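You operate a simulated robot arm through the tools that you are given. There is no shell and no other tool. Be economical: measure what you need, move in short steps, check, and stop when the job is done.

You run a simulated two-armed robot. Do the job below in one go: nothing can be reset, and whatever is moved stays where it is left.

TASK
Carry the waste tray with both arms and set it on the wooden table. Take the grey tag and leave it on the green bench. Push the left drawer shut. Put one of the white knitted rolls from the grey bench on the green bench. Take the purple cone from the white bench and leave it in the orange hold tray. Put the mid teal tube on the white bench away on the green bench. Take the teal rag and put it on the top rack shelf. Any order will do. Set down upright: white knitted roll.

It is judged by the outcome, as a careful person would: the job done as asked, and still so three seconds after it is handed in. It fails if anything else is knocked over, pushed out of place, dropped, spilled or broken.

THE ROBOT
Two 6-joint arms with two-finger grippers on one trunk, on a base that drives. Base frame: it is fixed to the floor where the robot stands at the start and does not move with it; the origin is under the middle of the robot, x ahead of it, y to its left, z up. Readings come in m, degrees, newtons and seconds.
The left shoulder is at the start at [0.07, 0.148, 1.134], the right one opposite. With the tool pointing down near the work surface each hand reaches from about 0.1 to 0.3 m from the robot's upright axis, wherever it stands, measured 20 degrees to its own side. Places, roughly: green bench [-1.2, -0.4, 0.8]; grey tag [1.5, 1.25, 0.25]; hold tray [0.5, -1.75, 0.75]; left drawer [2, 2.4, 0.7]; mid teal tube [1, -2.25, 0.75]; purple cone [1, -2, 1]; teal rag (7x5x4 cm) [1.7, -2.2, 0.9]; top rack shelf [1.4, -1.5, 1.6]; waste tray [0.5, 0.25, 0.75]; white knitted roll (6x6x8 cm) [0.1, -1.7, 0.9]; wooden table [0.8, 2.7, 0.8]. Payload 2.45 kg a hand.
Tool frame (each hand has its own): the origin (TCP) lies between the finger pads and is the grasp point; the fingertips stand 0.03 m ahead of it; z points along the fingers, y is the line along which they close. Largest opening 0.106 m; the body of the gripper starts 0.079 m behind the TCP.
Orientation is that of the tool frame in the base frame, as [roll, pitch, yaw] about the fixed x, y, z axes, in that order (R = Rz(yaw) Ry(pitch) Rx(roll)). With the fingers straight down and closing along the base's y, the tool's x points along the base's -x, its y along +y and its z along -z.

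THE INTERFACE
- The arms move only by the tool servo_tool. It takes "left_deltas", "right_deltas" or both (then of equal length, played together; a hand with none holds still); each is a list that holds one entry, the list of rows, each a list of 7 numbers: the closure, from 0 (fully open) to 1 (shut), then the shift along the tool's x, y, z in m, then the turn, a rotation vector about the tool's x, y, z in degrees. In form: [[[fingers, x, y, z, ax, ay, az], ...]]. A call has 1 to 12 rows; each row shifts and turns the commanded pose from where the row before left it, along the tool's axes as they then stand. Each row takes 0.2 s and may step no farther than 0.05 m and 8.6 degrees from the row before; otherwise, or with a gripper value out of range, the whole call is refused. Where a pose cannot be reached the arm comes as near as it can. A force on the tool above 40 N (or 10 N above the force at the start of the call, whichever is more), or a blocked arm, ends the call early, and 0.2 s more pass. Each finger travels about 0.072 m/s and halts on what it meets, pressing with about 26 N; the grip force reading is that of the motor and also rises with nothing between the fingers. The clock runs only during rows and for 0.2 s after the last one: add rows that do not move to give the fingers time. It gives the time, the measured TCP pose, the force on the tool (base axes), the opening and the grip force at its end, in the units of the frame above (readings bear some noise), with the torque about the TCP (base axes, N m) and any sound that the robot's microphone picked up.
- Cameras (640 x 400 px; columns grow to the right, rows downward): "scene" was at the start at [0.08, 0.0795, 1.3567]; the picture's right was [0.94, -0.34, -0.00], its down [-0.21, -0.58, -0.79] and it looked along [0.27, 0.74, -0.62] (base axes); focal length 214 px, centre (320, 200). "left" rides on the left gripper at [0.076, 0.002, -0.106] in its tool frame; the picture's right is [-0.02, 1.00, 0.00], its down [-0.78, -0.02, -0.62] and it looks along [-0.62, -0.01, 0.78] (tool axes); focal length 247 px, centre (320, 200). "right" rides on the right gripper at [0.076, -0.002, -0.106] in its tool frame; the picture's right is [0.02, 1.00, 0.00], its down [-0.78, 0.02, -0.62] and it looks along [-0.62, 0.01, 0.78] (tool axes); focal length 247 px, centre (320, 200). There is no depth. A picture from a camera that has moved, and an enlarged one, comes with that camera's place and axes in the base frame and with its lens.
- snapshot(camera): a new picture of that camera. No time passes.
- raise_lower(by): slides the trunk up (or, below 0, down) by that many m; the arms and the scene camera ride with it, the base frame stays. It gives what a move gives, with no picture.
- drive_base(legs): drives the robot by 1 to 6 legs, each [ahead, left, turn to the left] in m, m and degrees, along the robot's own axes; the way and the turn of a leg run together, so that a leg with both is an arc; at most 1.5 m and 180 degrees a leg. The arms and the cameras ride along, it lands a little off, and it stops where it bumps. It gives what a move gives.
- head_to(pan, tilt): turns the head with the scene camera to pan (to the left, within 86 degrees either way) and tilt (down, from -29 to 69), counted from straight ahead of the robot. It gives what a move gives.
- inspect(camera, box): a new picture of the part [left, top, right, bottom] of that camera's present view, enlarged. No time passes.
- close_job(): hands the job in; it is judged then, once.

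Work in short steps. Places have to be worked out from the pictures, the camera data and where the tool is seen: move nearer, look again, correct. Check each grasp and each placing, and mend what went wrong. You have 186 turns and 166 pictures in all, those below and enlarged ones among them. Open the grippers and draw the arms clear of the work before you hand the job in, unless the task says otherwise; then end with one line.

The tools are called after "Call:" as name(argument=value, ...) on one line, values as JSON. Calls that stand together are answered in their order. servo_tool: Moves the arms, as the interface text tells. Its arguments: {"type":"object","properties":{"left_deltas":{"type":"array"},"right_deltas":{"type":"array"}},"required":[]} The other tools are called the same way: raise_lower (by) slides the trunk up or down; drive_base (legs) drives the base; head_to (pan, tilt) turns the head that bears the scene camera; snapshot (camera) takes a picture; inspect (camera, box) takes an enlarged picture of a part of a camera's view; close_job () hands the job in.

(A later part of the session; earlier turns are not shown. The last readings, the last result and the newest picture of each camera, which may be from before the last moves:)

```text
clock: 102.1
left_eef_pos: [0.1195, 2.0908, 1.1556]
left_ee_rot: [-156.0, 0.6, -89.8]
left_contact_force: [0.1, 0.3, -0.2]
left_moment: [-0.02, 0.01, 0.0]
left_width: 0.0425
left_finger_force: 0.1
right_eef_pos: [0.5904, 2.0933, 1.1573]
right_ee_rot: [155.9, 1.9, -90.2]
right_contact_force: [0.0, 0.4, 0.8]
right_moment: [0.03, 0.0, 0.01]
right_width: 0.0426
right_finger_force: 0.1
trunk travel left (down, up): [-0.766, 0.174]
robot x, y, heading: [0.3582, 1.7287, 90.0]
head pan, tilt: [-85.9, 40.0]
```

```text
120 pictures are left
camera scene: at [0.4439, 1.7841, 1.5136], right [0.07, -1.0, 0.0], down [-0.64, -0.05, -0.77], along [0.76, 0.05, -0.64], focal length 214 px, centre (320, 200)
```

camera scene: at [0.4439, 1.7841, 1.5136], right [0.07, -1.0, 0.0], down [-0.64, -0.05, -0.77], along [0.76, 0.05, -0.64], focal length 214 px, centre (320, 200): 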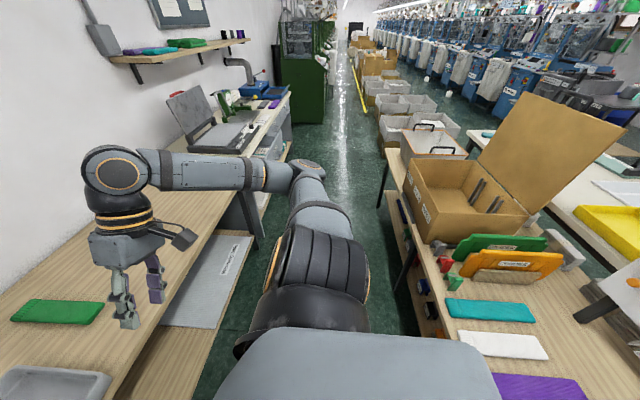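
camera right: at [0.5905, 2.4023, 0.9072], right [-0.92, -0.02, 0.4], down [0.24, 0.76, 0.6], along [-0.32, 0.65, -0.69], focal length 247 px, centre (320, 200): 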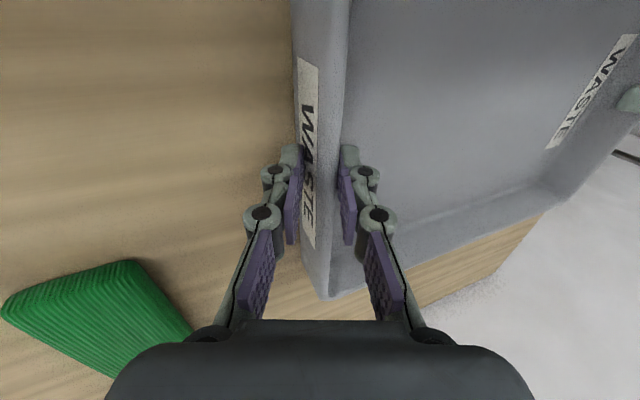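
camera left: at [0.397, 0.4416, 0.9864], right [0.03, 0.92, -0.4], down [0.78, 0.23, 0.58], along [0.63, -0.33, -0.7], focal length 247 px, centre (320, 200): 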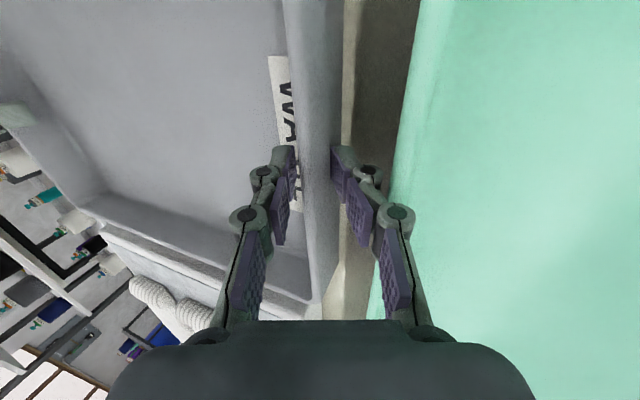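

The aisle is free. I slide right along it toward the drawer desk and look.

Call:
drive_base(legs=[[0, -0.6, 0], [0, -0.6, 0]])

Call:
head_to(pan=-30, tilt=40)

Call:
snapshot(camera="scene")

```text
clock: 108.4
left_eef_pos: [1.3031, 2.0979, 1.1561]
left_ee_rot: [-156.2, 0.5, -88.6]
left_contact_force: [0.3, 0.2, 1.4]
left_moment: [-0.01, 0.02, 0.01]
left_width: 0.0425
left_finger_force: 0.1
right_eef_pos: [1.7726, 2.1099, 1.1586]
right_ee_rot: [156.0, 2.0, -89.0]
right_contact_force: [-0.4, 0.3, -0.9]
right_moment: [0.0, -0.02, -0.02]
right_width: 0.0423
right_finger_force: 0.1
trunk travel left (down, up): [-0.766, 0.174]
robot x, y, heading: [1.547, 1.7423, 91.2]
head pan, tilt: [-85.9, 40.0]
```

```text
clock: 109.7
left_eef_pos: [1.3029, 2.0994, 1.1558]
left_ee_rot: [-156.2, 0.6, -88.6]
left_contact_force: [1.1, -0.5, -0.2]
left_moment: [0.03, 0.01, 0.01]
left_width: 0.0424
left_finger_force: 0.0
right_eef_pos: [1.7751, 2.1113, 1.1579]
right_ee_rot: [156.0, 1.9, -89.0]
right_contact_force: [0.0, 0.5, -0.1]
right_moment: [-0.02, 0.0, -0.03]
right_width: 0.0423
right_finger_force: 0.1
trunk travel left (down, up): [-0.766, 0.174]
robot x, y, heading: [1.5497, 1.7421, 91.2]
head pan, tilt: [-30.0, 40.0]
```

```text
119 pictures are left
camera scene: at [1.5905, 1.8653, 1.5136], right [0.88, -0.48, 0.0], down [-0.31, -0.56, -0.77], along [0.37, 0.67, -0.64], focal length 214 px, centre (320, 200)
```

scene: 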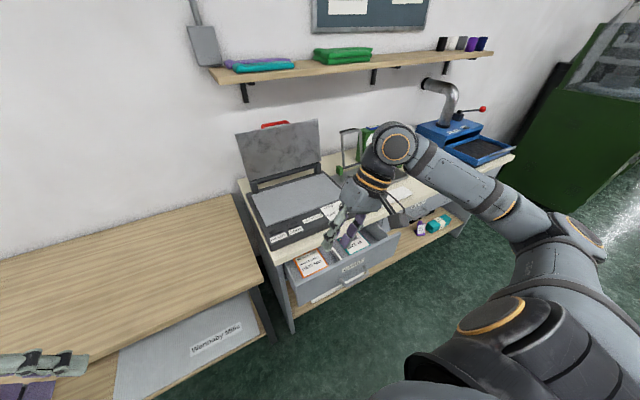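

The left drawer stands open, its front around x 1.73–2.28, y≈2.30, z≈0.6–0.72. I raise the left hand, straighten the right tool about its wrist, close it, and pitch it forward to make a pusher.

Call:
servo_tool(left_deltas=[[[0.6, 0.02, -0.016, -0.036, 0, 0, 0], [0.6, 0.02, -0.016, -0.036, 0, 0, 0], [0.6, 0.02, -0.016, -0.036, 0, 0, 0], [0.6, 0.02, -0.016, -0.036, 0, 0, 0], [0.6, 0.02, -0.016, -0.036, 0, 0, 0], [0.6, 0, 0, 0, 0, 0, 0], [0.6, 0, 0, 0, 0, 0, 0], [0.6, 0, 0, 0, 0, 0, 0]]], right_deltas=[[[1, 0, -0.0313, -0.002, 8, 0, 0], [1, 0, -0.0313, -0.002, 8, 0, 0], [1, 0, -0.0313, -0.002, 8, 0, 0], [1, -0.0313, 0, -0.002, 0, -8, 0], [1, -0.0313, 0, -0.002, 0, -8, 0], [1, -0.0313, 0, -0.002, 0, -8, 0], [1, -0.0313, 0, -0.002, 0, -8, 0], [1, -0.0313, 0, -0.002, 0, -8, 0]]])

```text
clock: 111.5
left_eef_pos: [1.3159, 2.0077, 1.3538]
left_ee_rot: [-156.2, 0.6, -88.5]
left_contact_force: [0.3, -0.4, 0.6]
left_moment: [0.04, 0.02, 0.02]
left_width: 0.0426
left_finger_force: 0.0
left hand out of reach, approached as far as the arm can: row 1, 5
right_eef_pos: [1.8665, 2.2552, 1.1925]
right_ee_rot: [180.0, 42.0, -89.0]
right_contact_force: [-0.2, -0.3, 0.2]
right_moment: [-0.01, 0.03, 0.04]
right_width: 0.0003
right_finger_force: 26.2
trunk travel left (down, up): [-0.766, 0.174]
robot x, y, heading: [1.5468, 1.7407, 91.2]
head pan, tilt: [-30.0, 40.0]
```

Now back up slightly and slide to centre on the drawer, then lower the trunk.

Call:
drive_base(legs=[[-0.12, -0.13, 0]])

Call:
raise_lower(by=-0.49)

Call:
head_to(pan=-35, tilt=30)

Call:
snapshot(camera="scene")

Call:
snapshot(camera="right")

```text
clock: 113.0
left_eef_pos: [1.4414, 1.89, 1.3522]
left_ee_rot: [-156.0, 0.4, -88.5]
left_contact_force: [0.1, 0.6, 0.1]
left_moment: [-0.01, -0.03, 0.01]
left_width: 0.0424
left_finger_force: 0.1
right_eef_pos: [1.9927, 2.1383, 1.1926]
right_ee_rot: [-179.9, 41.8, -88.8]
right_contact_force: [-0.2, 1.2, 0.7]
right_moment: [-0.01, -0.03, 0.0]
right_width: 0.0
right_finger_force: 26.3
trunk travel left (down, up): [-0.766, 0.174]
robot x, y, heading: [1.6802, 1.6207, 91.3]
head pan, tilt: [-30.0, 40.0]
```

```text
refused: -0.49 is not a number from -0.4 to 0.4
```

```text
clock: 113.7
left_eef_pos: [1.444, 1.8863, 1.3537]
left_ee_rot: [-156.2, 0.7, -88.5]
left_contact_force: [0.7, -0.6, 0.2]
left_moment: [0.02, 0.01, 0.04]
left_width: 0.0424
left_finger_force: 0.1
right_eef_pos: [1.9946, 2.1353, 1.1935]
right_ee_rot: [179.9, 41.9, -89.0]
right_contact_force: [-0.5, 0.3, 0.5]
right_moment: [0.02, 0.02, 0.02]
right_width: 0.0
right_finger_force: 26.3
trunk travel left (down, up): [-0.766, 0.174]
robot x, y, heading: [1.6789, 1.623, 90.9]
head pan, tilt: [-35.0, 30.0]
```

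```text
118 pictures are left
camera scene: at [1.7297, 1.7448, 1.5289], right [0.83, -0.56, 0.0], down [-0.28, -0.42, -0.87], along [0.48, 0.72, -0.5], focal length 214 px, centre (320, 200)
```

scene: 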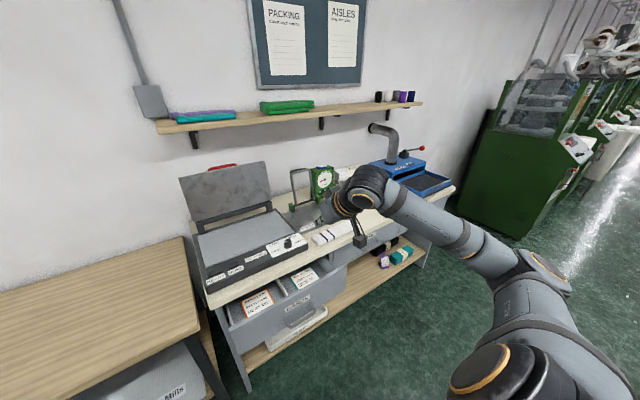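

```text
117 pictures are left
camera right: at [1.9987, 2.0065, 1.2211], right [-1.0, -0.03, -0.01], down [-0.02, 0.17, 0.99], along [-0.03, 0.99, -0.17], focal length 247 px, centre (320, 200)
```

right: 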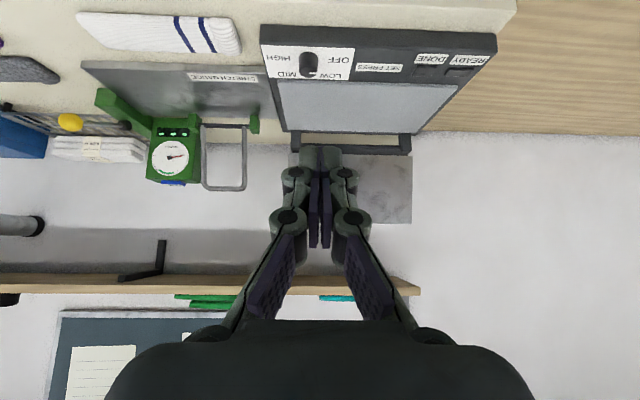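

Hand is centred on the drawer in x. Lower in two parts.

Call:
raise_lower(by=-0.4)

Call:
raise_lower(by=-0.09)

Call:
snapshot(camera="right")

Call:
snapshot(camera="scene")

```text
clock: 117.5
left_eef_pos: [1.4432, 1.8869, 0.9532]
left_ee_rot: [-156.1, 0.6, -88.5]
left_contact_force: [-0.4, 0.2, 0.2]
left_moment: [0.02, 0.01, 0.01]
left_width: 0.0422
left_finger_force: 0.0
right_eef_pos: [1.9952, 2.1353, 0.7922]
right_ee_rot: [179.9, 41.9, -89.0]
right_contact_force: [0.0, 0.8, 0.4]
right_moment: [-0.01, 0.0, -0.02]
right_width: 0.0
right_finger_force: 26.4
trunk travel left (down, up): [-0.366, 0.574]
robot x, y, heading: [1.6768, 1.6225, 91.2]
head pan, tilt: [-35.0, 30.0]
```

```text
clock: 118.8
left_eef_pos: [1.4442, 1.888, 0.8642]
left_ee_rot: [-156.1, 0.6, -88.5]
left_contact_force: [-0.5, 0.2, 0.0]
left_moment: [0.01, 0.03, 0.02]
left_width: 0.0423
left_finger_force: 0.0
right_eef_pos: [1.9947, 2.1362, 0.7036]
right_ee_rot: [179.9, 41.9, -89.0]
right_contact_force: [0.1, 0.0, 0.3]
right_moment: [-0.02, -0.02, 0.0]
right_width: 0.0
right_finger_force: 25.6
trunk travel left (down, up): [-0.276, 0.664]
robot x, y, heading: [1.6811, 1.6191, 91.3]
head pan, tilt: [-35.0, 30.0]
```

```text
116 pictures are left
camera right: at [1.9984, 2.0067, 0.7312], right [-1.0, -0.03, -0.01], down [-0.02, 0.17, 0.99], along [-0.03, 0.99, -0.17], focal length 247 px, centre (320, 200)
```

right: 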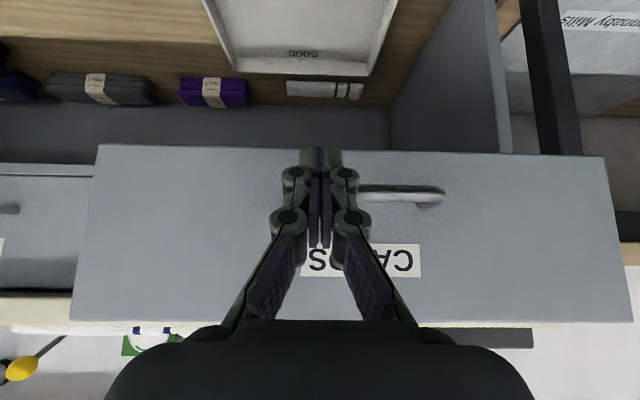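

```text
115 pictures are left
camera scene: at [1.7294, 1.7451, 1.039], right [0.83, -0.56, 0.0], down [-0.28, -0.42, -0.87], along [0.48, 0.72, -0.5], focal length 214 px, centre (320, 200)
```

scene: 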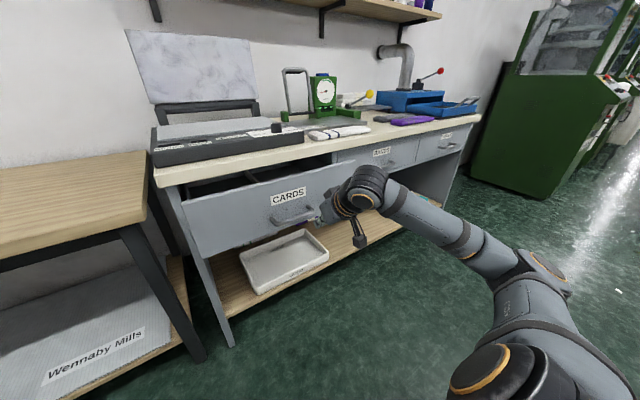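

The tips face the "CARDS" drawer front near its middle. I drive ahead to push it.

Call:
drive_base(legs=[[0.2, 0, 0]])

Call:
snapshot(camera="scene")

```text
clock: 120.3
left_eef_pos: [1.4411, 2.0703, 0.8631]
left_ee_rot: [-156.1, 0.6, -88.7]
left_contact_force: [0.6, -0.6, -0.1]
left_moment: [0.02, -0.02, 0.03]
left_width: 0.0423
left_finger_force: 0.2
right_eef_pos: [1.9915, 2.3099, 0.6978]
right_ee_rot: [180.0, 40.3, -89.2]
right_contact_force: [0.3, -0.5, -1.7]
right_moment: [-0.06, 0.03, -0.03]
right_width: 0.0
right_finger_force: 25.7
trunk travel left (down, up): [-0.276, 0.664]
robot x, y, heading: [1.6788, 1.8048, 90.8]
head pan, tilt: [-35.0, 30.0]
stopped in leg 1: the force on the tool passed its limit at 91 N (the readings are from after the stop); the commanded pose is now the measured one
```

```text
114 pictures are left
camera scene: at [1.7265, 1.9264, 1.0391], right [0.83, -0.56, 0.0], down [-0.28, -0.41, -0.87], along [0.49, 0.72, -0.5], focal length 214 px, centre (320, 200)
```

scene: 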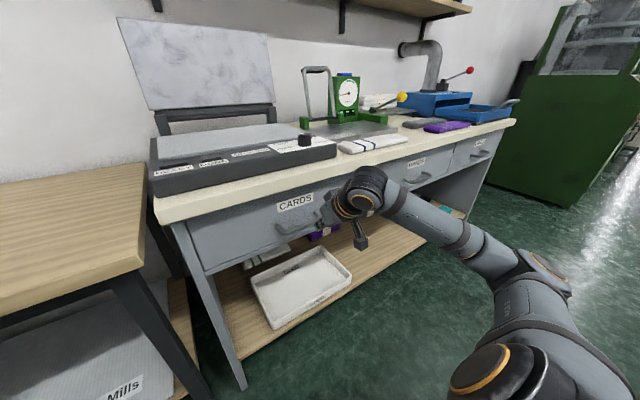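

The drawer met a hard stop. I check that it is flush.

Call:
drive_base(legs=[[-0.12, 0, 0]])

Call:
inspect(camera="scene", box=[120, 100, 480, 325])

Call:
snapshot(camera="right")

```text
clock: 121.6
left_eef_pos: [1.4424, 1.948, 0.8628]
left_ee_rot: [-156.2, 0.6, -88.7]
left_contact_force: [-0.4, -0.7, 0.6]
left_moment: [0.06, -0.01, 0.07]
left_width: 0.0425
left_finger_force: 0.0
right_eef_pos: [1.9931, 2.1884, 0.6987]
right_ee_rot: [179.9, 40.4, -88.9]
right_contact_force: [0.5, -0.8, 0.2]
right_moment: [0.02, 0.03, -0.04]
right_width: 0.0
right_finger_force: 25.7
trunk travel left (down, up): [-0.276, 0.664]
robot x, y, heading: [1.6757, 1.6817, 90.9]
head pan, tilt: [-35.0, 30.0]
```

```text
1.78 times, centred on (300, 212) of scene
camera zoom: at [1.7283, 1.8044, 1.0391], right [0.83, -0.56, 0.0], down [-0.28, -0.41, -0.87], along [0.48, 0.72, -0.5], focal length 381 px, centre (356, 178)
```

zoom: 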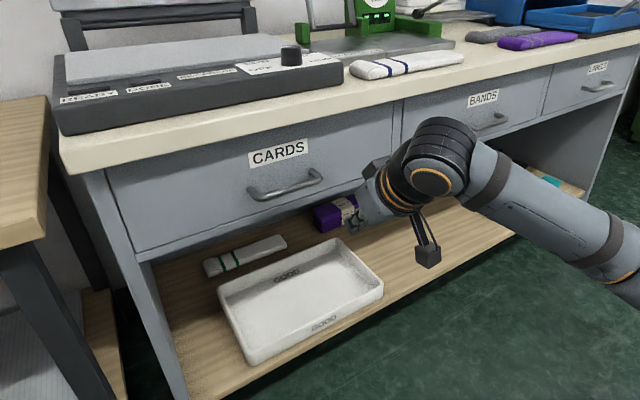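

```text
112 pictures are left
camera right: at [1.9968, 2.061, 0.7297], right [-1.0, -0.03, -0.01], down [-0.02, 0.19, 0.98], along [-0.03, 0.98, -0.19], focal length 247 px, centre (320, 200)
```

right: 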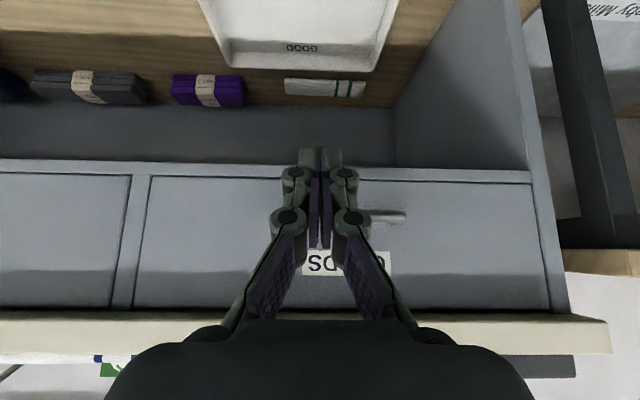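

Drawer is flush. I bring the right tool back to vertical, raise a bit, and turn around to face the low shelf with the tag.

Call:
servo_tool(right_deltas=[[[0.5, 0.0313, 0, -0.002, 0, 8, 0], [0, 0.0313, 0, -0.002, 0, 8, 0], [0, 0.0313, 0, -0.002, 0, 8, 0], [0, 0.0313, 0, -0.002, 0, 8, 0], [0, 0.0313, 0, -0.002, 0, 8, 0]]])

Call:
drive_base(legs=[[0.08, 0.1, 0]])

Call:
raise_lower(by=0.25)

Call:
drive_base(legs=[[0, 0, 90], [0, 0, 90]])

Call:
head_to(pan=0, tilt=45)

Call:
snapshot(camera="scene")

```text
clock: 122.8
left_eef_pos: [1.4432, 1.9488, 0.8631]
left_ee_rot: [-156.1, 0.6, -88.6]
left_contact_force: [-0.5, -0.6, -0.3]
left_moment: [0.0, -0.03, 0.0]
left_width: 0.0425
left_finger_force: 0.1
right_eef_pos: [1.9931, 2.0426, 0.6448]
right_ee_rot: [180.0, 0.2, -89.0]
right_contact_force: [0.2, 0.1, 0.1]
right_moment: [0.02, 0.0, 0.0]
right_width: 0.1059
right_finger_force: 0.1
trunk travel left (down, up): [-0.276, 0.664]
robot x, y, heading: [1.6804, 1.6805, 91.1]
head pan, tilt: [-35.0, 30.0]
```

```text
clock: 124.0
left_eef_pos: [1.3421, 2.028, 0.8633]
left_ee_rot: [-156.1, 0.5, -88.7]
left_contact_force: [-0.2, -0.2, 0.1]
left_moment: [-0.04, -0.04, -0.01]
left_width: 0.0425
left_finger_force: 0.1
right_eef_pos: [1.8925, 2.1209, 0.6448]
right_ee_rot: [-179.9, 0.3, -89.0]
right_contact_force: [-0.9, -0.1, 0.7]
right_moment: [-0.01, -0.04, 0.04]
right_width: 0.1061
right_finger_force: 0.0
trunk travel left (down, up): [-0.276, 0.664]
robot x, y, heading: [1.5785, 1.7614, 90.9]
head pan, tilt: [-35.0, 30.0]
```

```text
clock: 126.6
left_eef_pos: [1.3423, 2.0257, 1.1129]
left_ee_rot: [-156.1, 0.4, -88.8]
left_contact_force: [0.1, -0.5, 0.2]
left_moment: [0.0, 0.01, -0.02]
left_width: 0.0422
left_finger_force: 0.0
right_eef_pos: [1.8928, 2.1206, 0.8946]
right_ee_rot: [179.8, 0.2, -89.0]
right_contact_force: [0.0, -0.2, -0.2]
right_moment: [-0.02, 0.01, 0.0]
right_width: 0.1061
right_finger_force: 0.1
trunk travel left (down, up): [-0.526, 0.414]
robot x, y, heading: [1.5778, 1.7594, 91.2]
head pan, tilt: [-35.0, 30.0]
```

```text
clock: 134.8
left_eef_pos: [1.8244, 1.5032, 1.1132]
left_ee_rot: [-156.1, 0.4, 93.8]
left_contact_force: [0.1, 0.1, -0.5]
left_moment: [0.0, 0.0, 0.02]
left_width: 0.0423
left_finger_force: 0.0
right_eef_pos: [1.2798, 1.3831, 0.8957]
right_ee_rot: [179.9, 0.4, 93.6]
right_contact_force: [-0.1, -0.4, 0.0]
right_moment: [-0.01, -0.01, 0.01]
right_width: 0.1057
right_finger_force: 0.0
trunk travel left (down, up): [-0.526, 0.414]
robot x, y, heading: [1.5775, 1.7574, -86.6]
head pan, tilt: [-35.0, 30.0]
```

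```text
clock: 135.8
left_eef_pos: [1.8252, 1.5035, 1.113]
left_ee_rot: [-156.2, 0.4, 93.8]
left_contact_force: [-0.3, 0.5, -0.3]
left_moment: [0.02, -0.04, -0.01]
left_width: 0.0424
left_finger_force: 0.1
right_eef_pos: [1.2796, 1.3833, 0.8942]
right_ee_rot: [179.9, 0.3, 93.6]
right_contact_force: [-0.6, 0.7, 0.2]
right_moment: [-0.01, -0.04, -0.02]
right_width: 0.1056
right_finger_force: 0.1
trunk travel left (down, up): [-0.526, 0.414]
robot x, y, heading: [1.5749, 1.7588, -86.4]
head pan, tilt: [0.0, 45.0]
```

```text
111 pictures are left
camera scene: at [1.5857, 1.6265, 1.2664], right [-1.0, -0.06, 0.0], down [-0.04, 0.71, -0.71], along [0.04, -0.71, -0.71], focal length 214 px, centre (320, 200)
```

scene: 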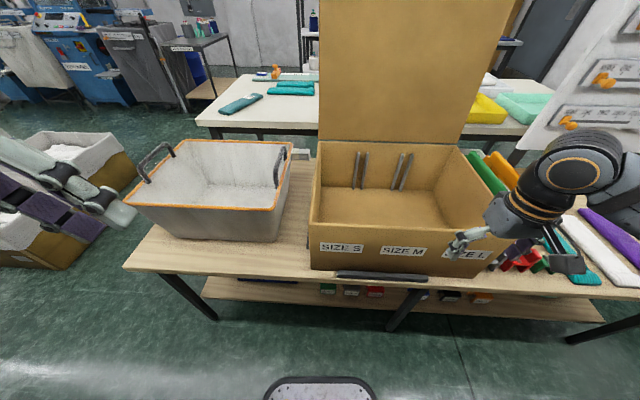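

Small coloured pieces lie on the low shelf below; the grey one at about (1.46, 1.2, 0.27). Zoom in.

Call:
inspect(camera="scene", box=[280, 260, 520, 320])

```text
2.67 times, centred on (400, 290) of scene
camera zoom: at [1.5857, 1.6265, 1.2664], right [-1.0, -0.06, 0.0], down [-0.04, 0.71, -0.71], along [0.04, -0.71, -0.71], focal length 572 px, centre (107, -40)
```

zoom: 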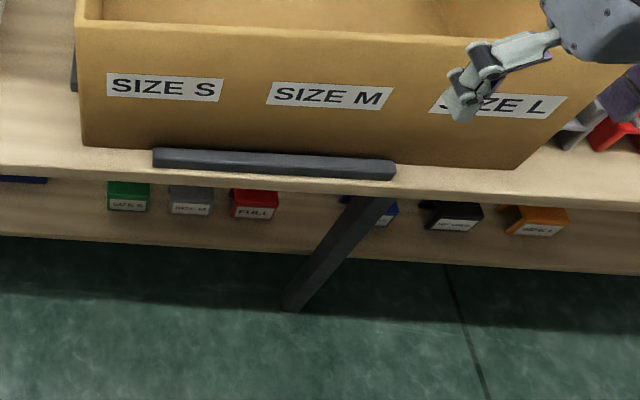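

I back up a bit, lower the trunk, and look at the shelf more level.

Call:
drive_base(legs=[[-0.15, 0, -3.4]])

Call:
raise_lower(by=-0.4)

Call:
head_to(pan=10, tilt=40)

Call:
snapshot(camera="scene")

```text
clock: 137.1
left_eef_pos: [1.8055, 1.6374, 1.1138]
left_ee_rot: [-156.1, 0.5, 90.8]
left_contact_force: [0.7, -0.2, -0.1]
left_moment: [-0.02, 0.02, 0.03]
left_width: 0.0423
left_finger_force: 0.0
right_eef_pos: [1.2548, 1.5471, 0.8947]
right_ee_rot: [179.9, 0.4, 90.6]
right_contact_force: [0.3, -0.4, 1.2]
right_moment: [0.01, 0.06, 0.01]
right_width: 0.1058
right_finger_force: 0.1
trunk travel left (down, up): [-0.526, 0.414]
robot x, y, heading: [1.5674, 1.9071, -89.6]
head pan, tilt: [0.0, 45.0]
```

```text
clock: 141.0
left_eef_pos: [1.8065, 1.6371, 0.7129]
left_ee_rot: [-156.0, 0.5, 90.8]
left_contact_force: [-0.2, -0.4, -0.9]
left_moment: [-0.04, 0.0, -0.01]
left_width: 0.0422
left_finger_force: 0.0
right_eef_pos: [1.2545, 1.5478, 0.494]
right_ee_rot: [179.9, 0.3, 90.6]
right_contact_force: [0.7, -0.5, -0.8]
right_moment: [0.0, -0.04, -0.03]
right_width: 0.1058
right_finger_force: 0.1
trunk travel left (down, up): [-0.126, 0.814]
robot x, y, heading: [1.5709, 1.906, -89.3]
head pan, tilt: [0.0, 45.0]
```

```text
clock: 141.7
left_eef_pos: [1.8049, 1.6374, 0.713]
left_ee_rot: [-156.1, 0.5, 90.9]
left_contact_force: [0.4, 0.3, -0.6]
left_moment: [0.03, 0.03, -0.01]
left_width: 0.0423
left_finger_force: 0.0
right_eef_pos: [1.2545, 1.5463, 0.4958]
right_ee_rot: [179.9, 0.2, 90.7]
right_contact_force: [0.1, 0.4, 0.1]
right_moment: [0.01, 0.01, -0.02]
right_width: 0.1061
right_finger_force: 0.0
trunk travel left (down, up): [-0.126, 0.814]
robot x, y, heading: [1.5719, 1.9061, -89.5]
head pan, tilt: [10.0, 40.0]
```

```text
109 pictures are left
camera scene: at [1.5883, 1.7712, 0.8736], right [-0.98, -0.18, 0.0], down [-0.12, 0.63, -0.77], along [0.14, -0.75, -0.64], focal length 214 px, centre (320, 200)
```

scene: 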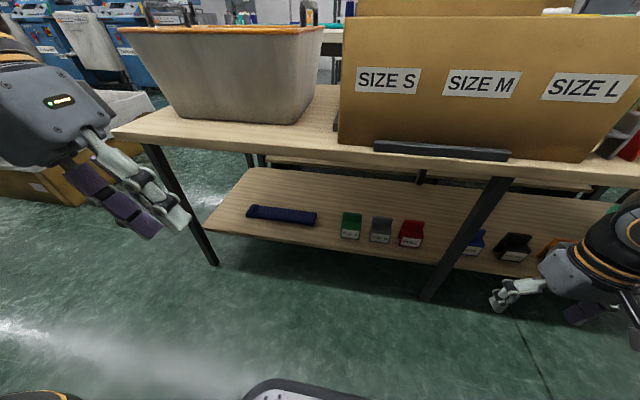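

Grey tag clearly visible near the shelf's front edge. Zoom.

Call:
inspect(camera="scene", box=[320, 190, 440, 265])

```text
5.33 times, centred on (380, 228) of scene
camera zoom: at [1.5883, 1.7712, 0.8736], right [-0.98, -0.18, 0.0], down [-0.12, 0.63, -0.77], along [0.14, -0.75, -0.64], focal length 1144 px, centre (0, 53)
```

zoom: 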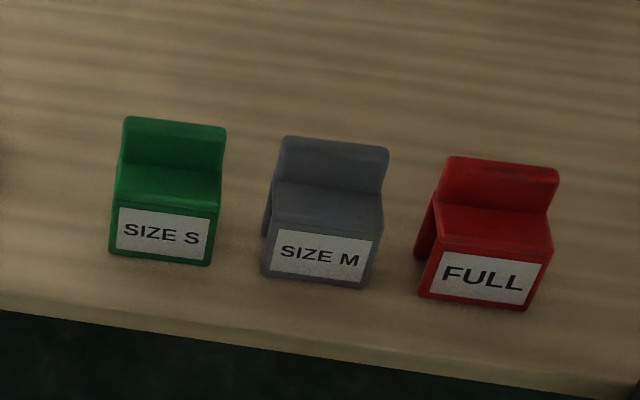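

Tag ≈ 7 cm wide at (1.468, 1.233, ~0.32). I shift left so the right hand lines up, pitch its fingers 45° forward, and lower the trunk.

Call:
drive_base(legs=[[0, 0.213, -0.4]])

Call:
servo_tool(right_deltas=[[[0, -0.0313, 0, -0.002, 0, -8, 0], [0, -0.0313, 0, -0.002, 0, -8, 0], [0, -0.0313, 0, -0.002, 0, -8, 0], [0, -0.0313, 0, -0.002, 0, -8, 0], [0, -0.0313, 0, -0.002, 0, -8, 0], [0, -0.0196, 0, -0.001, 0, -5, 0]]])

Call:
raise_lower(by=-0.11)

Call:
snapshot(camera="right")

```text
clock: 143.3
left_eef_pos: [2.0051, 1.6365, 0.7125]
left_ee_rot: [-156.0, 0.5, 90.2]
left_contact_force: [-0.6, 1.2, 0.9]
left_moment: [0.03, -0.01, -0.03]
left_width: 0.0423
left_finger_force: 0.0
right_eef_pos: [1.4529, 1.5516, 0.4942]
right_ee_rot: [180.0, 0.2, 89.9]
right_contact_force: [-0.3, 0.0, -0.6]
right_moment: [0.02, 0.01, 0.0]
right_width: 0.106
right_finger_force: 0.0
trunk travel left (down, up): [-0.126, 0.814]
robot x, y, heading: [1.7725, 1.9048, -90.2]
head pan, tilt: [10.0, 40.0]
```

```text
clock: 144.7
left_eef_pos: [2.0043, 1.6362, 0.7132]
left_ee_rot: [-156.0, 0.5, 90.2]
left_contact_force: [-0.2, 0.6, -0.1]
left_moment: [0.01, -0.02, 0.0]
left_width: 0.0425
left_finger_force: 0.0
right_eef_pos: [1.4515, 1.3925, 0.5596]
right_ee_rot: [179.8, 45.4, 89.8]
right_contact_force: [0.2, 0.5, 0.5]
right_moment: [-0.02, 0.0, -0.04]
right_width: 0.1062
right_finger_force: 0.1
trunk travel left (down, up): [-0.126, 0.814]
robot x, y, heading: [1.7736, 1.9102, -90.1]
head pan, tilt: [10.0, 40.0]
```

```text
clock: 146.1
left_eef_pos: [2.0053, 1.6346, 0.6034]
left_ee_rot: [-156.1, 0.6, 90.2]
left_contact_force: [1.0, -0.2, 0.1]
left_moment: [-0.01, -0.01, 0.05]
left_width: 0.0422
left_finger_force: 0.1
right_eef_pos: [1.4507, 1.3927, 0.4511]
right_ee_rot: [-180.0, 45.3, 89.8]
right_contact_force: [0.5, 0.0, -0.8]
right_moment: [0.0, -0.04, -0.01]
right_width: 0.106
right_finger_force: 0.1
trunk travel left (down, up): [-0.016, 0.924]
robot x, y, heading: [1.7737, 1.9058, -89.9]
head pan, tilt: [10.0, 40.0]
```

```text
107 pictures are left
camera right: at [1.4495, 1.5219, 0.4704], right [1.0, 0.01, -0.01], down [0.02, -0.11, 0.99], along [0.01, -0.99, -0.11], focal length 247 px, centre (320, 200)
```

right: 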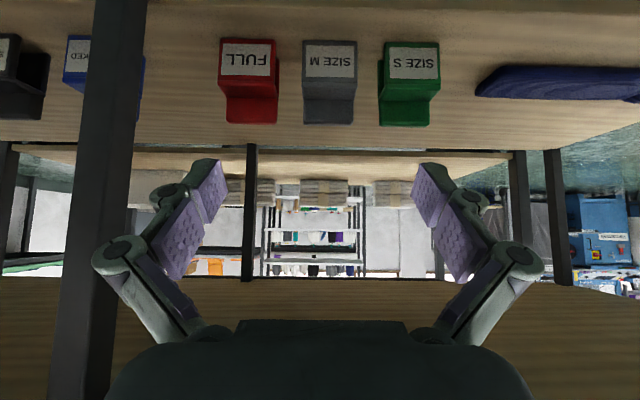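

Grey tag centre is at x≈1.465; straight ahead along the 45° tool axis. I centre, pre-close to 9 cm, and advance partway.

Call:
servo_tool(right_deltas=[[[0.15, 0, 0.014, 0, 0, 0, 0], [0.15, 0, 0, 0.04, 0, 0, 0], [0.15, 0, 0, 0.04, 0, 0, 0], [0.15, 0, 0, 0.04, 0, 0, 0], [0.15, 0, 0, 0, 0, 0, 0]]])

Call:
snapshot(camera="right")

```text
clock: 147.3
left_eef_pos: [2.0062, 1.6366, 0.603]
left_ee_rot: [-156.1, 0.5, 90.2]
left_contact_force: [-0.5, -0.1, -0.1]
left_moment: [0.01, 0.02, -0.02]
left_width: 0.0424
left_finger_force: 0.1
right_eef_pos: [1.464, 1.3073, 0.3656]
right_ee_rot: [179.8, 45.4, 89.8]
right_contact_force: [-0.8, -0.3, -0.8]
right_moment: [0.04, 0.0, 0.03]
right_width: 0.0901
right_finger_force: 0.1
trunk travel left (down, up): [-0.016, 0.924]
robot x, y, heading: [1.775, 1.9099, -90.0]
head pan, tilt: [10.0, 40.0]
```

```text
106 pictures are left
camera right: at [1.4627, 1.4365, 0.3857], right [1.0, 0.01, -0.01], down [0.02, -0.11, 0.99], along [0.01, -0.99, -0.11], focal length 247 px, centre (320, 200)
```

right: 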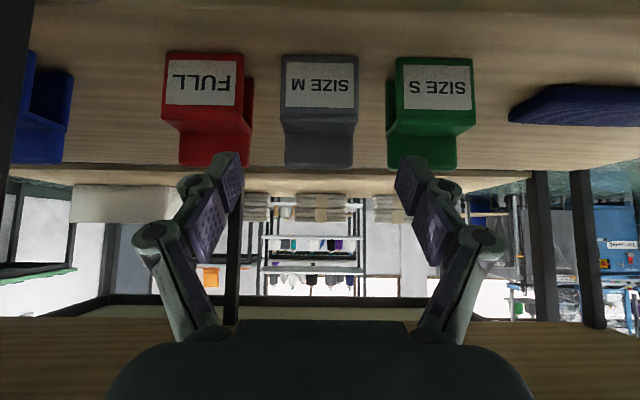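

Tag front at y≈1.236, width ≈6.3 cm, shelf z≈0.245. I narrow to 8 cm and advance to straddle it.

Call:
servo_tool(right_deltas=[[[0.24, -0.0026, -0.001, 0.03, 0, 0, 0], [0.24, -0.0026, 0, 0.03, 0, 0, 0], [0.24, -0.0026, 0, 0.03, 0, 0, 0], [0.24, 0, 0, 0, 0, 0, 0]]])

Call:
snapshot(camera="right")

```text
clock: 148.3
left_eef_pos: [2.0052, 1.6355, 0.6033]
left_ee_rot: [-156.1, 0.5, 90.3]
left_contact_force: [0.5, 0.0, 0.0]
left_moment: [-0.03, -0.02, -0.03]
left_width: 0.0426
left_finger_force: 0.0
right_eef_pos: [1.4652, 1.2383, 0.3052]
right_ee_rot: [179.9, 45.3, 89.9]
right_contact_force: [0.0, 0.9, 0.6]
right_moment: [0.03, -0.01, 0.04]
right_width: 0.0803
right_finger_force: 0.0
trunk travel left (down, up): [-0.016, 0.924]
robot x, y, heading: [1.7762, 1.9078, -90.2]
head pan, tilt: [10.0, 40.0]
```

```text
105 pictures are left
camera right: at [1.4645, 1.3662, 0.3258], right [1.0, 0.01, -0.01], down [0.02, -0.11, 0.99], along [0.01, -0.99, -0.11], focal length 247 px, centre (320, 200)
```

right: 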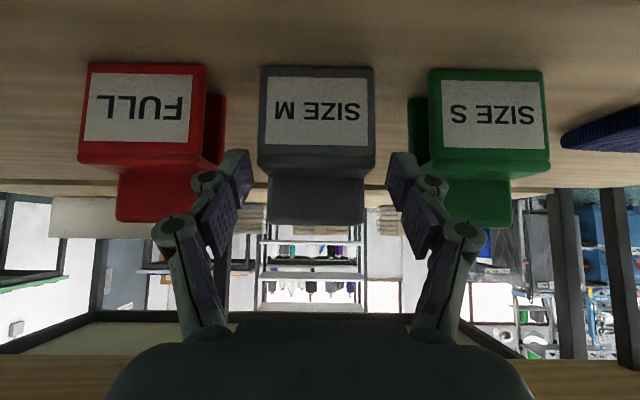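

Well centred between the neighbours. Advance the last ~4 cm and close.

Call:
servo_tool(right_deltas=[[[0.24, -0.002, -0.001, 0.02, 0, 0, 0], [0.24, -0.002, 0, 0.018, 0, 0, 0], [0.5, 0, 0, 0, 0, 0, 0], [0.8, 0, 0, 0, 0, 0, 0], [1, 0, 0, 0, 0, 0, 0], [1, 0, 0, 0, 0, 0, 0]]])

Call:
snapshot(camera="right")

```text
clock: 149.7
left_eef_pos: [2.0056, 1.6353, 0.6027]
left_ee_rot: [-156.2, 0.6, 90.2]
left_contact_force: [0.6, 0.2, -0.2]
left_moment: [0.0, 0.01, 0.0]
left_width: 0.0423
left_finger_force: 0.2
right_eef_pos: [1.4648, 1.2082, 0.2828]
right_ee_rot: [-180.0, 45.4, 89.8]
right_contact_force: [0.1, -0.6, 1.6]
right_moment: [-0.01, -0.08, -0.02]
right_width: 0.0733
right_finger_force: 25.5
trunk travel left (down, up): [-0.016, 0.924]
robot x, y, heading: [1.7749, 1.9067, -90.0]
head pan, tilt: [10.0, 40.0]
```

```text
104 pictures are left
camera right: at [1.4638, 1.3365, 0.3028], right [1.0, 0.01, -0.01], down [0.02, -0.11, 0.99], along [0.01, -0.99, -0.11], focal length 247 px, centre (320, 200)
```

right: 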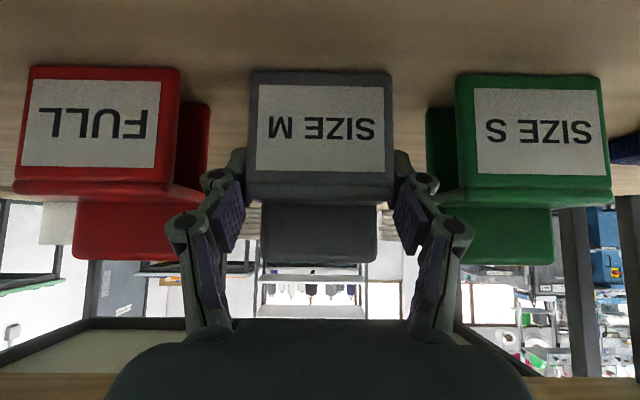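

Gripped (7.3 cm, 25 N). I draw it up and back along the tool axis.

Call:
servo_tool(right_deltas=[[[1, 0, 0, -0.02, 0, 0, 0], [1, 0, 0, -0.03, 0, 0, 0], [1, 0, 0, -0.03, 0, 0, 0], [1, 0, 0, -0.03, 0, 0, 0], [1, 0, 0, -0.03, 0, 0, 0]]])

Call:
drive_base(legs=[[-0.2, 0, 0]])

Call:
snapshot(camera="right")

```text
clock: 150.9
left_eef_pos: [2.005, 1.6354, 0.6026]
left_ee_rot: [-156.1, 0.5, 90.1]
left_contact_force: [-0.2, 0.3, 0.4]
left_moment: [0.0, -0.01, -0.02]
left_width: 0.0425
left_finger_force: 0.0
right_eef_pos: [1.4639, 1.3084, 0.3837]
right_ee_rot: [179.9, 45.3, 89.8]
right_contact_force: [-0.1, -0.6, -0.2]
right_moment: [-0.02, 0.02, 0.01]
right_width: 0.0736
right_finger_force: 26.1
trunk travel left (down, up): [-0.016, 0.924]
robot x, y, heading: [1.7748, 1.9063, -90.1]
head pan, tilt: [10.0, 40.0]
```

```text
clock: 152.5
left_eef_pos: [2.0038, 1.8399, 0.6024]
left_ee_rot: [-156.1, 0.5, 89.8]
left_contact_force: [0.9, 0.3, -0.3]
left_moment: [0.02, -0.02, 0.02]
left_width: 0.0422
left_finger_force: 0.0
right_eef_pos: [1.4626, 1.5146, 0.3819]
right_ee_rot: [180.0, 45.3, 89.6]
right_contact_force: [-0.2, -0.1, -0.7]
right_moment: [0.01, 0.01, -0.02]
right_width: 0.0732
right_finger_force: 26.1
trunk travel left (down, up): [-0.016, 0.924]
robot x, y, heading: [1.7757, 2.1152, -90.5]
head pan, tilt: [10.0, 40.0]
```

```text
103 pictures are left
camera right: at [1.4618, 1.6438, 0.4032], right [1.0, 0.01, -0.01], down [0.01, -0.11, 0.99], along [0.01, -0.99, -0.11], focal length 247 px, centre (320, 200)
```

right: 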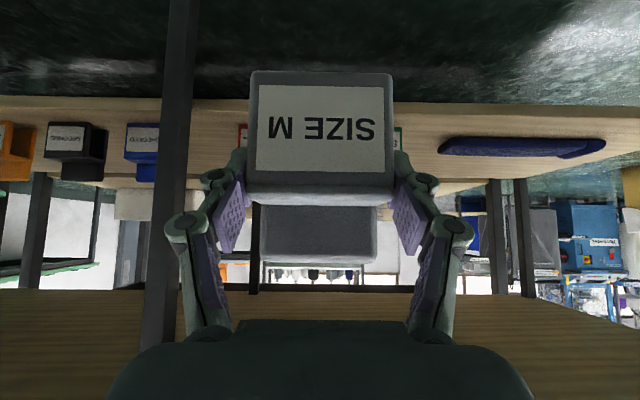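

Tag secure. I raise the trunk, fold the right tool to vertical, move to mid-aisle, and turn to face west.

Call:
raise_lower(by=0.4)

Call:
raise_lower(by=0.25)

Call:
servo_tool(right_deltas=[[[1, 0.0313, 0, -0.002, 0, 8, 0], [1, 0.0313, 0, -0.002, 0, 8, 0], [1, 0.0313, 0, -0.002, 0, 8, 0], [1, 0.0313, 0, -0.002, 0, 8, 0], [1, 0.0313, 0, -0.002, 0, 8, 0], [1, 0.0196, 0, -0.001, 0, 5, 0], [1, 0.03, 0, 0, 0, 0, 0], [1, 0.03, 0, 0, 0, 0, 0]]])

Call:
drive_base(legs=[[0.25, 0, 0], [0, 0, -45], [0, 0, -45]])

Call:
head_to(pan=0, tilt=25)

Call:
snapshot(camera="scene")

```text
clock: 156.4
left_eef_pos: [2.0044, 1.8408, 1.0025]
left_ee_rot: [-156.1, 0.5, 89.8]
left_contact_force: [0.4, 0.3, -0.1]
left_moment: [-0.04, -0.02, 0.03]
left_width: 0.0423
left_finger_force: 0.0
right_eef_pos: [1.4625, 1.5144, 0.7834]
right_ee_rot: [179.9, 45.3, 89.4]
right_contact_force: [-0.1, 0.1, -0.6]
right_moment: [0.02, 0.0, 0.0]
right_width: 0.0734
right_finger_force: 25.9
trunk travel left (down, up): [-0.416, 0.524]
robot x, y, heading: [1.7748, 2.1133, -90.2]
head pan, tilt: [10.0, 40.0]
```

```text
clock: 158.9
left_eef_pos: [2.0049, 1.8414, 1.2527]
left_ee_rot: [-156.1, 0.4, 89.8]
left_contact_force: [-0.4, 1.9, 0.5]
left_moment: [-0.04, -0.01, 0.03]
left_width: 0.0424
left_finger_force: 0.1
right_eef_pos: [1.4634, 1.5151, 1.033]
right_ee_rot: [180.0, 45.2, 89.5]
right_contact_force: [-0.9, 0.4, -1.3]
right_moment: [-0.01, 0.02, 0.0]
right_width: 0.0736
right_finger_force: 25.8
trunk travel left (down, up): [-0.666, 0.274]
robot x, y, heading: [1.7737, 2.1126, -90.5]
head pan, tilt: [10.0, 40.0]
```

```text
clock: 160.7
left_eef_pos: [2.005, 1.8397, 1.2531]
left_ee_rot: [-156.1, 0.6, 89.9]
left_contact_force: [0.9, 0.3, -0.1]
left_moment: [0.02, 0.01, -0.02]
left_width: 0.0424
left_finger_force: 0.1
right_eef_pos: [1.4252, 1.7375, 0.9411]
right_ee_rot: [179.9, 0.2, 89.6]
right_contact_force: [0.5, -0.6, -0.1]
right_moment: [0.02, -0.02, 0.02]
right_width: 0.0735
right_finger_force: 26.0
right hand out of reach, approached as far as the arm can: row 4, 5, 6, 8
trunk travel left (down, up): [-0.666, 0.274]
robot x, y, heading: [1.774, 2.1101, -90.7]
head pan, tilt: [10.0, 40.0]
```

```text
clock: 166.8
left_eef_pos: [1.4935, 1.6427, 1.2516]
left_ee_rot: [-156.1, 0.5, -2.3]
left_contact_force: [-0.5, -0.1, -0.2]
left_moment: [-0.04, 0.02, -0.01]
left_width: 0.0422
left_finger_force: 0.0
right_eef_pos: [1.4108, 2.2274, 0.9425]
right_ee_rot: [-180.0, 0.5, -2.4]
right_contact_force: [-0.6, -0.5, 0.2]
right_moment: [0.01, -0.01, -0.01]
right_width: 0.0734
right_finger_force: 25.8
trunk travel left (down, up): [-0.666, 0.274]
robot x, y, heading: [1.7741, 1.8624, 177.3]
head pan, tilt: [10.0, 40.0]
```

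```text
clock: 167.6
left_eef_pos: [1.4929, 1.6428, 1.253]
left_ee_rot: [-156.1, 0.5, -2.4]
left_contact_force: [-0.3, 0.0, -1.0]
left_moment: [0.03, 0.0, 0.02]
left_width: 0.0424
left_finger_force: 0.1
right_eef_pos: [1.4104, 2.2277, 0.9423]
right_ee_rot: [179.9, 0.4, -2.5]
right_contact_force: [0.3, 0.2, 0.3]
right_moment: [-0.02, 0.0, 0.0]
right_width: 0.0734
right_finger_force: 26.4
trunk travel left (down, up): [-0.666, 0.274]
robot x, y, heading: [1.7755, 1.8621, 177.4]
head pan, tilt: [0.0, 25.0]
```

```text
102 pictures are left
camera scene: at [1.6318, 1.8667, 1.4369], right [0.04, 1.0, 0.0], down [0.42, -0.02, -0.91], along [-0.91, 0.04, -0.42], focal length 214 px, centre (320, 200)
```

scene: 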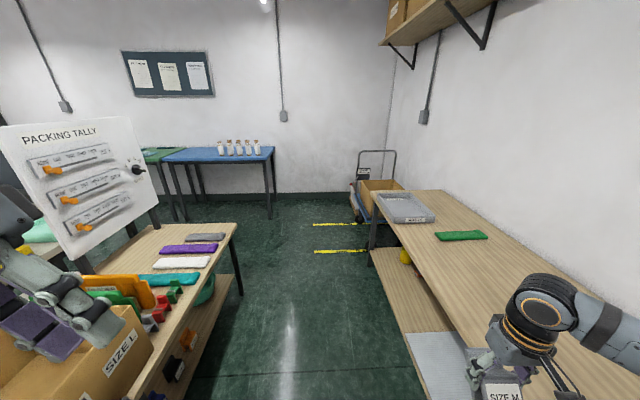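

I drive west along the aisle to x≈-0.35, then strafe south (left) toward the green bench.

Call:
drive_base(legs=[[0, 0, 2.6], [1.1, 0.06, 0], [1.0, 0, 0]])

Call:
head_to(pan=35, tilt=25)

Call:
snapshot(camera="scene")

```text
clock: 178.4
left_eef_pos: [-0.5869, 1.5274, 1.2521]
left_ee_rot: [-156.1, 0.5, 2.5]
left_contact_force: [-0.4, 0.2, 0.7]
left_moment: [0.01, -0.01, 0.0]
left_width: 0.0425
left_finger_force: 0.0
right_eef_pos: [-0.7158, 2.1012, 0.9435]
right_ee_rot: [-180.0, 0.4, 2.1]
right_contact_force: [1.0, 0.9, -0.6]
right_moment: [-0.02, 0.02, 0.02]
right_width: 0.0732
right_finger_force: 25.7
trunk travel left (down, up): [-0.666, 0.274]
robot x, y, heading: [-0.326, 1.7701, -177.9]
head pan, tilt: [0.0, 25.0]
```

```text
clock: 179.4
left_eef_pos: [-0.5867, 1.527, 1.2539]
left_ee_rot: [-156.1, 0.5, 2.3]
left_contact_force: [0.7, -0.7, -0.3]
left_moment: [-0.04, -0.01, 0.01]
left_width: 0.0425
left_finger_force: 0.0
right_eef_pos: [-0.7153, 2.1016, 0.9413]
right_ee_rot: [180.0, 0.5, 2.2]
right_contact_force: [-0.3, 0.5, 0.0]
right_moment: [0.02, 0.01, 0.0]
right_width: 0.0736
right_finger_force: 26.1
trunk travel left (down, up): [-0.666, 0.274]
robot x, y, heading: [-0.3256, 1.7683, -177.9]
head pan, tilt: [35.0, 25.0]
```

```text
101 pictures are left
camera scene: at [-0.4482, 1.7086, 1.4369], right [-0.6, 0.8, 0.0], down [0.34, 0.25, -0.91], along [-0.72, -0.55, -0.42], focal length 214 px, centre (320, 200)
```

scene: 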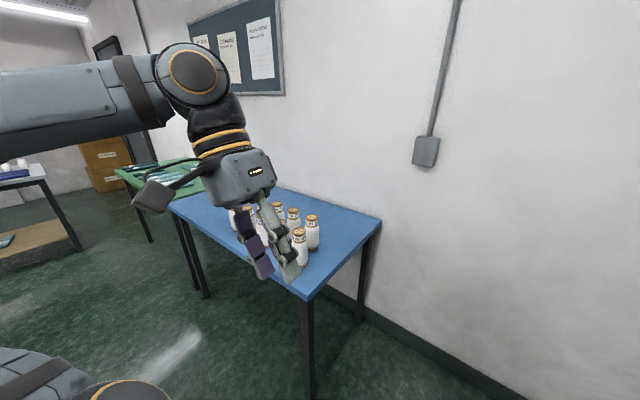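

Clear way at x≈-0.33. I straighten and strafe south 2.1 m.

Call:
drive_base(legs=[[0, 0, -2.1], [0, 1.1, 0], [0, 1.0, 0]])

Call:
head_to(pan=0, tilt=45)

Call:
snapshot(camera="scene")

```text
clock: 190.1
left_eef_pos: [-0.5894, -0.5486, 1.2535]
left_ee_rot: [-156.1, 0.5, 0.1]
left_contact_force: [-0.2, -0.3, 0.2]
left_moment: [0.0, -0.02, -0.01]
left_width: 0.0424
left_finger_force: 0.1
right_eef_pos: [-0.6949, 0.0318, 0.9413]
right_ee_rot: [-180.0, 0.4, -0.2]
right_contact_force: [-0.9, 1.2, -0.2]
right_moment: [0.05, -0.02, 0.0]
right_width: 0.0735
right_finger_force: 25.7
trunk travel left (down, up): [-0.666, 0.274]
robot x, y, heading: [-0.3147, -0.3171, 180.0]
head pan, tilt: [35.0, 25.0]
```

```text
clock: 191.2
left_eef_pos: [-0.5895, -0.5484, 1.2521]
left_ee_rot: [-156.2, 0.6, 0.1]
left_contact_force: [-0.7, -0.6, 0.2]
left_moment: [-0.02, 0.0, 0.03]
left_width: 0.0422
left_finger_force: 0.0
right_eef_pos: [-0.695, 0.0315, 0.9412]
right_ee_rot: [-180.0, 0.3, -0.2]
right_contact_force: [-0.2, 0.2, -0.4]
right_moment: [0.02, -0.02, 0.02]
right_width: 0.0736
right_finger_force: 26.5
trunk travel left (down, up): [-0.666, 0.274]
robot x, y, heading: [-0.3141, -0.319, 179.7]
head pan, tilt: [0.0, 45.0]
```

```text
100 pictures are left
camera scene: at [-0.4483, -0.3196, 1.4064], right [0.0, 1.0, 0.0], down [0.71, 0.0, -0.71], along [-0.71, 0.0, -0.71], focal length 214 px, centre (320, 200)
```

scene: 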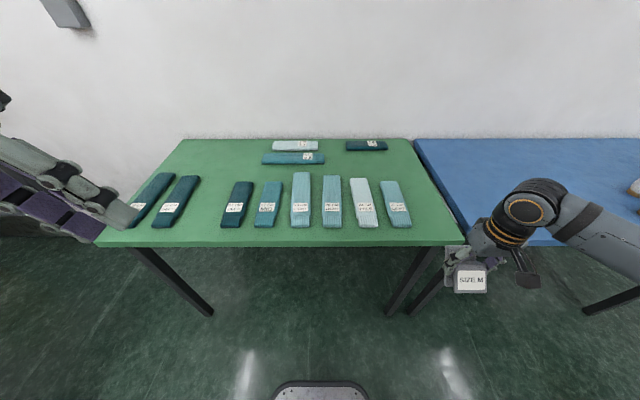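

The green bench is x<-0.84, y -1.06…0.157, surface ~0.8; there is a free strip at its right end (y 0.02–0.155). I pitch the tag back to its upright pose.

Call:
servo_tool(right_deltas=[[[1, -0.0313, 0, -0.002, 0, -8, 0], [1, -0.0313, 0, -0.002, 0, -8, 0], [1, -0.0313, 0, -0.002, 0, -8, 0], [1, -0.0313, 0, -0.002, 0, -8, 0], [1, -0.0313, 0, -0.002, 0, -8, 0], [1, -0.0196, 0, -0.001, 0, -5, 0]]])

Call:
head_to(pan=-20, tilt=50)

Call:
snapshot(camera="scene")

```text
clock: 192.6
left_eef_pos: [-0.5886, -0.5491, 1.2531]
left_ee_rot: [-156.1, 0.5, 0.1]
left_contact_force: [-0.4, 0.4, 0.1]
left_moment: [0.01, 0.02, 0.04]
left_width: 0.0426
left_finger_force: 0.1
right_eef_pos: [-0.8518, 0.0325, 1.0072]
right_ee_rot: [180.0, 45.4, -0.1]
right_contact_force: [-0.6, -0.5, -0.4]
right_moment: [-0.05, 0.0, -0.03]
right_width: 0.0735
right_finger_force: 26.4
trunk travel left (down, up): [-0.666, 0.274]
robot x, y, heading: [-0.3176, -0.3182, 179.9]
head pan, tilt: [0.0, 45.0]
```

```text
clock: 193.4
left_eef_pos: [-0.5884, -0.5485, 1.2526]
left_ee_rot: [-156.1, 0.5, 0.1]
left_contact_force: [0.0, -0.4, 0.4]
left_moment: [0.0, 0.01, -0.01]
left_width: 0.0422
left_finger_force: 0.0
right_eef_pos: [-0.852, 0.0337, 1.0066]
right_ee_rot: [-180.0, 45.3, -0.3]
right_contact_force: [0.3, -0.9, -0.1]
right_moment: [0.05, -0.01, -0.01]
right_width: 0.0735
right_finger_force: 25.9
trunk travel left (down, up): [-0.666, 0.274]
robot x, y, heading: [-0.3166, -0.3171, 179.9]
head pan, tilt: [-20.0, 50.0]
```

```text
99 pictures are left
camera scene: at [-0.4393, -0.2934, 1.3994], right [0.34, 0.94, 0.0], down [0.72, -0.26, -0.64], along [-0.6, 0.22, -0.77], focal length 214 px, centre (320, 200)
```

scene: 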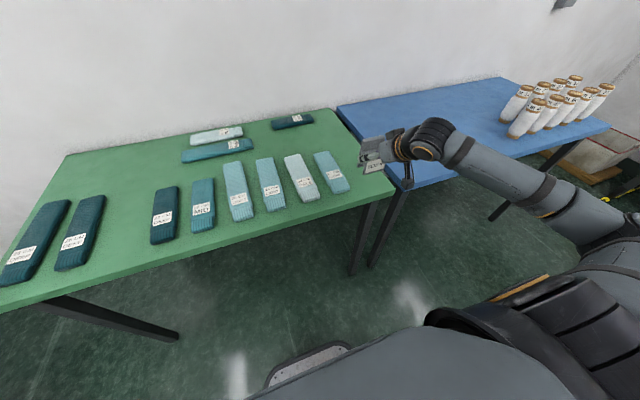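

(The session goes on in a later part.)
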